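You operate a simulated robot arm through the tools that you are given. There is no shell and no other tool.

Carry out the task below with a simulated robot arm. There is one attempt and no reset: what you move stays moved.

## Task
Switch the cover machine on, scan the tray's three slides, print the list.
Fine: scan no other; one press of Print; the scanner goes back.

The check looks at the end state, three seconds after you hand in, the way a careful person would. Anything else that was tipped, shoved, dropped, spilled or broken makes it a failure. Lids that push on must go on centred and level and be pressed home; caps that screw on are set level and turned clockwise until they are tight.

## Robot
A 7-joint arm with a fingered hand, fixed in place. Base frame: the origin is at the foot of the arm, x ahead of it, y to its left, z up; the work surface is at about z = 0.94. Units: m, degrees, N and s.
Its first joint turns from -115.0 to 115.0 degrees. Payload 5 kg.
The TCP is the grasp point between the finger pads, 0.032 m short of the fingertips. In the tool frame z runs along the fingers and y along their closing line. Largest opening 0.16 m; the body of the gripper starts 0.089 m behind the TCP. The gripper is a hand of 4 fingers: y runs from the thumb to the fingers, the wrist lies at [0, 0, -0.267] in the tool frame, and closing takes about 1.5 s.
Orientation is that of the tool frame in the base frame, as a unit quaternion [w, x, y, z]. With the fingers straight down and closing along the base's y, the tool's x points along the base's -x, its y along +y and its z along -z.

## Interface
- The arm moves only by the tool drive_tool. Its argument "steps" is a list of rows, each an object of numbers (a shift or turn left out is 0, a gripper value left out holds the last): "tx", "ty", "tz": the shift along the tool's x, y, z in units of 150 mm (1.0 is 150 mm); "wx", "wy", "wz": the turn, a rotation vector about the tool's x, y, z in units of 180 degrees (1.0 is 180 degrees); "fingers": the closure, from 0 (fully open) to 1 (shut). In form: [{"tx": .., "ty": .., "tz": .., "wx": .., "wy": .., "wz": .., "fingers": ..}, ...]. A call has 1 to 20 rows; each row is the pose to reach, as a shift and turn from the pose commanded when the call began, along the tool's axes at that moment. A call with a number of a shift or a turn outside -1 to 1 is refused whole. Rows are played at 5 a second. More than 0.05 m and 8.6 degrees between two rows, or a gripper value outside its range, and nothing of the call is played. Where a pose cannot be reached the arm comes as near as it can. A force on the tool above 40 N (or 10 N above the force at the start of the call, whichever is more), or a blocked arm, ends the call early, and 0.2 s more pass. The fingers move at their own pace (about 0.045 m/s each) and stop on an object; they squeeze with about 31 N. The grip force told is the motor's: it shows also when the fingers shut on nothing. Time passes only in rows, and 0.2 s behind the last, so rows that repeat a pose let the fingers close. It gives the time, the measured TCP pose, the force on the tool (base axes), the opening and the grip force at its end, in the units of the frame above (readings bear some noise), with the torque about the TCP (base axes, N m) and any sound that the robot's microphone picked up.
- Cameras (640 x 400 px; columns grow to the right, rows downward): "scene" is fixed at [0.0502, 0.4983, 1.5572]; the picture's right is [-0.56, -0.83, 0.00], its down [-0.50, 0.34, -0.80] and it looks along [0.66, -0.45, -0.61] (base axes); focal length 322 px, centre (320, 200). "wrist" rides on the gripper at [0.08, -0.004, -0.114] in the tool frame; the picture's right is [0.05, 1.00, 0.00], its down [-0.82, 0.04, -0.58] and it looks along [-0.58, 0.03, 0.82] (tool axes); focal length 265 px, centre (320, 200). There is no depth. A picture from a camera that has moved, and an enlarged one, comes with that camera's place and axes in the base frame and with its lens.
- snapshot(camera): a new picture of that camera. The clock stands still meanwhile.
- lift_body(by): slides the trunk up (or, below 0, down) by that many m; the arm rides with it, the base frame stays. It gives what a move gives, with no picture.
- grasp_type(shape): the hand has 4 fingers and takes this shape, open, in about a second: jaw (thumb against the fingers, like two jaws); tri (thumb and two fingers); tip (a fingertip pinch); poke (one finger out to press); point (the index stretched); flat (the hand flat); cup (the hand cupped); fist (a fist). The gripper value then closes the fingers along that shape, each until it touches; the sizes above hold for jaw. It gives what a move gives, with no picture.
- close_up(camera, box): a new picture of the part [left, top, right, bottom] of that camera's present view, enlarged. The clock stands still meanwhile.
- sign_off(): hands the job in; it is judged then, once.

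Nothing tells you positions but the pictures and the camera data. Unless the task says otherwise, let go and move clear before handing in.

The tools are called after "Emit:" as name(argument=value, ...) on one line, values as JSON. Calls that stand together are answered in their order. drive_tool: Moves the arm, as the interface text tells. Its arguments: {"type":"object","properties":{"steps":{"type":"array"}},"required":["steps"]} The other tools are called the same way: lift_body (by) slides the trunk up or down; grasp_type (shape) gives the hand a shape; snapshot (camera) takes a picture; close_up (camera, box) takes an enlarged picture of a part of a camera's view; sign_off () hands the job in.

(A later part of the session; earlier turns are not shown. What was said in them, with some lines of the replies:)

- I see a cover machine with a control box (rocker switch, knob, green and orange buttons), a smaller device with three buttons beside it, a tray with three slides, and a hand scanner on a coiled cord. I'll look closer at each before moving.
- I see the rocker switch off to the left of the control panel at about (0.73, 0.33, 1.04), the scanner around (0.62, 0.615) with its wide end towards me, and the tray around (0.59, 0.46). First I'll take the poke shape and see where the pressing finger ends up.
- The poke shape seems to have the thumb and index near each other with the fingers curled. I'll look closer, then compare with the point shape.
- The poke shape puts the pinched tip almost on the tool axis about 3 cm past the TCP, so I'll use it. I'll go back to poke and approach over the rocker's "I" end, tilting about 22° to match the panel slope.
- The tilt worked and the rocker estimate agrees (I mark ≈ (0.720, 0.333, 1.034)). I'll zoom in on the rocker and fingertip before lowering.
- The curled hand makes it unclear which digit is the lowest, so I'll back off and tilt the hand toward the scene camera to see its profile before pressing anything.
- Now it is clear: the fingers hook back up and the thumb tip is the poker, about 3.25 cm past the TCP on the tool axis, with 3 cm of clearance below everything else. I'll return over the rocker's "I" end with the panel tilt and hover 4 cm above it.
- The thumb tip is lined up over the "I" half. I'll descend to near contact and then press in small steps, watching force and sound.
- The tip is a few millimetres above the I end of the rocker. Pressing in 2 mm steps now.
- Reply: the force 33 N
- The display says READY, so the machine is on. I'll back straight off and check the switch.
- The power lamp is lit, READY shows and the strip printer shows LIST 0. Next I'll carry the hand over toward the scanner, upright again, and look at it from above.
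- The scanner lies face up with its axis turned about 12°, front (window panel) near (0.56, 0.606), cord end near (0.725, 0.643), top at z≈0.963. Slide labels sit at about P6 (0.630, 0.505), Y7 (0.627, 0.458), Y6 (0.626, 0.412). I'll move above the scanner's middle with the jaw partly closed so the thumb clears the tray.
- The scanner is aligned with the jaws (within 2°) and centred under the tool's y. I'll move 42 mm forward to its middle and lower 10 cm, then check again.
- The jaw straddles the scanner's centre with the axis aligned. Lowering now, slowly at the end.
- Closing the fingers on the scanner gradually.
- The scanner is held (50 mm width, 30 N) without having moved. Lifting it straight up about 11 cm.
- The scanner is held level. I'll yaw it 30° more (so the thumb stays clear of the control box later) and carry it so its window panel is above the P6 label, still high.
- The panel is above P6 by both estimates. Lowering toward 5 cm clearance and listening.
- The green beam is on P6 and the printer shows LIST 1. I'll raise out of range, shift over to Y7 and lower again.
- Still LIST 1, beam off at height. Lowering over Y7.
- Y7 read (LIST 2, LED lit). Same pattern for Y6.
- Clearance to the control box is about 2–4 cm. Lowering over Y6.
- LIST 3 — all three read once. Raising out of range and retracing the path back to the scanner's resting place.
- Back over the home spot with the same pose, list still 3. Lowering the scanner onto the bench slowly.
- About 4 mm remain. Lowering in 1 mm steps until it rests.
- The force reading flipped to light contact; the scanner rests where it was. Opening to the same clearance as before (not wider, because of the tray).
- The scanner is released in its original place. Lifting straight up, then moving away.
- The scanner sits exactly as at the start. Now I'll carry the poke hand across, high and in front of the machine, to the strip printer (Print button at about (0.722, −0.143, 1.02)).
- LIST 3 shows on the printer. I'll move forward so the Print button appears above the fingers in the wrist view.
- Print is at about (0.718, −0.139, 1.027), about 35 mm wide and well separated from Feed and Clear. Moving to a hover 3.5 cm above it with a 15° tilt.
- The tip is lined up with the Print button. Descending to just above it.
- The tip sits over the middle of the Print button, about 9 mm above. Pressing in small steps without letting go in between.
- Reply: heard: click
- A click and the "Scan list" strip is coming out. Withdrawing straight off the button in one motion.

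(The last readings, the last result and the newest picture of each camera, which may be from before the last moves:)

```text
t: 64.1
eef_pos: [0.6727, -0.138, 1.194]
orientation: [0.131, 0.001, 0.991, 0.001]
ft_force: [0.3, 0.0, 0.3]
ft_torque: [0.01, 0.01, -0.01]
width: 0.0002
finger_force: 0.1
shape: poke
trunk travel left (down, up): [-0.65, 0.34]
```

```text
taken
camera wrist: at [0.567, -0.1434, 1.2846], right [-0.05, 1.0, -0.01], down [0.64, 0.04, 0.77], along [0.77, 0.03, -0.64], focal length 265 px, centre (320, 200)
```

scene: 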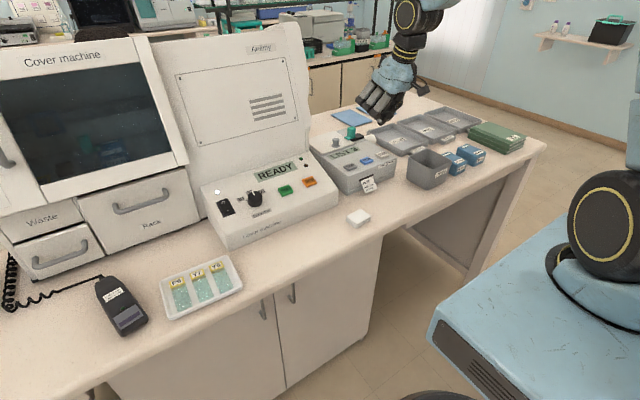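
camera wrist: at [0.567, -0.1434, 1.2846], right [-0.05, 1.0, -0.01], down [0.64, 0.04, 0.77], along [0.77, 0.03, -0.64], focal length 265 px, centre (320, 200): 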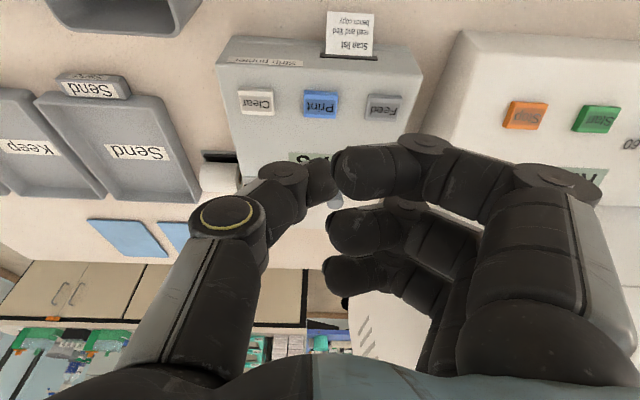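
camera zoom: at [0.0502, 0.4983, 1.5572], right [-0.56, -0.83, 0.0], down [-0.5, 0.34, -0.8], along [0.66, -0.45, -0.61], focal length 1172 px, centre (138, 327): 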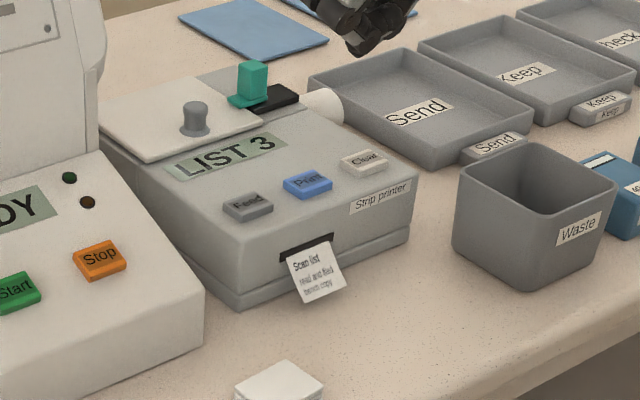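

The strip is printed and hangs from the slot. I'll read it, move clear, and do a final check of everything.

Emit:
close_up(camera="wrist", box=[310, 0, 390, 65])

Emit:
drive_tool(steps=[{"tz": -0.2}, {"tz": -0.4, "tx": 0.1}, {"tz": -0.6, "tx": 0.25, "wy": 0.03}, {"tz": -0.75, "tx": 0.4, "wy": 0.06}, {"tz": -0.75, "tx": 0.55, "wy": 0.083}, {"tz": -0.75, "tx": 0.55, "wy": 0.083}])

Emit:
snapshot(camera="scene")

Emit:
close_up(camera="scene", box=[300, 110, 440, 220])

Emit:
close_up(camera="scene", box=[195, 140, 355, 240])

Emit:
close_up(camera="scene", box=[80, 240, 260, 350])

```text
6.15 times, centred on (350, 32) of wrist
camera zoom: at [0.567, -0.1434, 1.2846], right [-0.05, 1.0, -0.01], down [0.64, 0.04, 0.77], along [0.77, 0.03, -0.64], focal length 1633 px, centre (135, 1231)
```

zoom: 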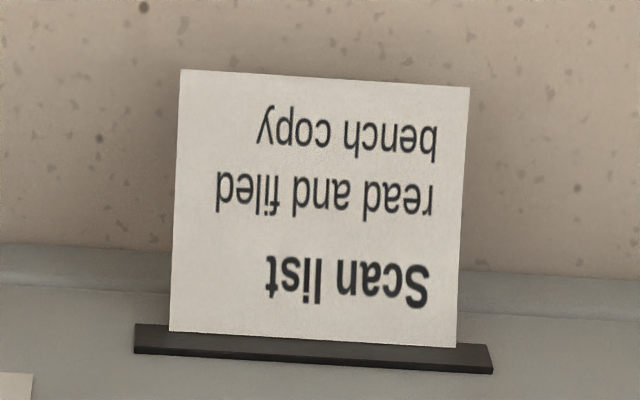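

```text
t: 65.5
eef_pos: [0.564, -0.1369, 1.2825]
orientation: [0.0, -0.001, 1.0, 0.0]
ft_force: [0.0, -0.1, 0.7]
ft_torque: [-0.02, 0.0, 0.0]
width: 0.0001
finger_force: 0.1
shape: poke
trunk travel left (down, up): [-0.65, 0.34]
```

```text
taken
```

scene: 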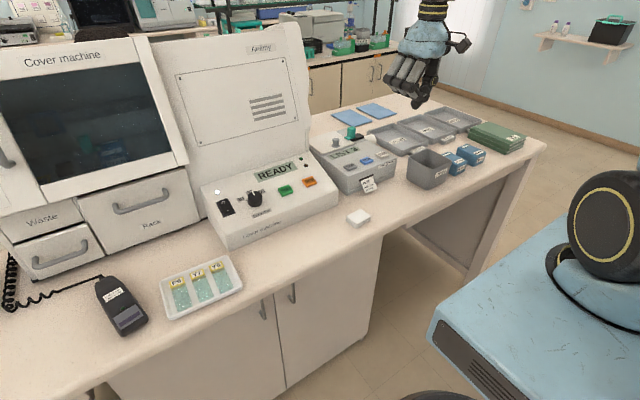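

```text
3.64 times, centred on (370, 165) of scene
camera zoom: at [0.0502, 0.4983, 1.5572], right [-0.56, -0.83, 0.0], down [-0.5, 0.34, -0.8], along [0.66, -0.45, -0.61], focal length 1172 px, centre (138, 327)
```

zoom: 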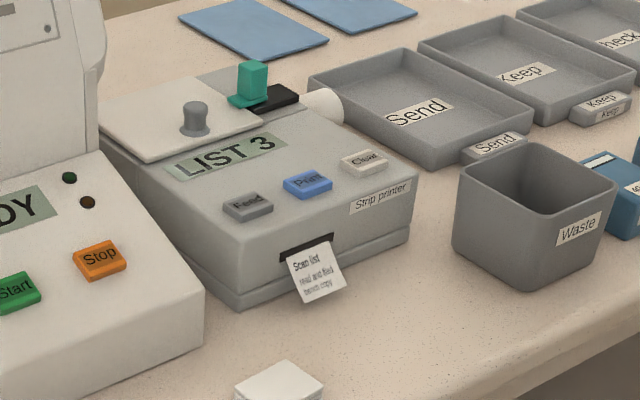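

```text
4.00 times, centred on (275, 190) of scene
camera zoom: at [0.0502, 0.4983, 1.5572], right [-0.56, -0.83, 0.0], down [-0.5, 0.34, -0.8], along [0.66, -0.45, -0.61], focal length 1289 px, centre (500, 240)
```

zoom: 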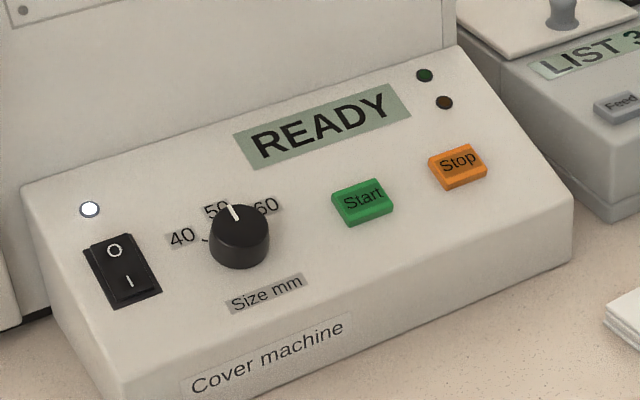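

```text
3.56 times, centred on (170, 295) of scene
camera zoom: at [0.0502, 0.4983, 1.5572], right [-0.56, -0.83, 0.0], down [-0.5, 0.34, -0.8], along [0.66, -0.45, -0.61], focal length 1146 px, centre (853, -138)
```

zoom: 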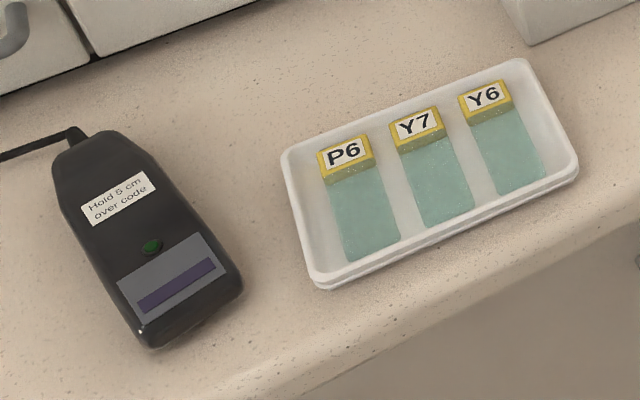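

The cover machine is on and shows READY. The list stands at 3 from the tray's slides, and one press of Print has put out the strip. The scanner is back exactly where it lay, the tray and everything else is undisturbed, and the hand is clear, so I'm handing in.

Emit:
sign_off()

```text
The job is handed in.
```

The cover machine is on and shows READY. The tray's three slides (P6, Y7 and Y6) are scanned, and the printer shows LIST 3.

- **Scanning:** the count went up by one for each slide. Nothing else was scanned.
- **Printing:** I pressed Print once, and the strip headed "Scan list" is out and hanging from the slot. Its text reads "read and filed, bench copy"; no slide names are printed on the part I could see.
- **Scanner:** it is back where it lay at the start, and matches the first pictures.

Nothing else was moved, and the hand was clear before I handed the job in. The verdict of the check was not shown to me.
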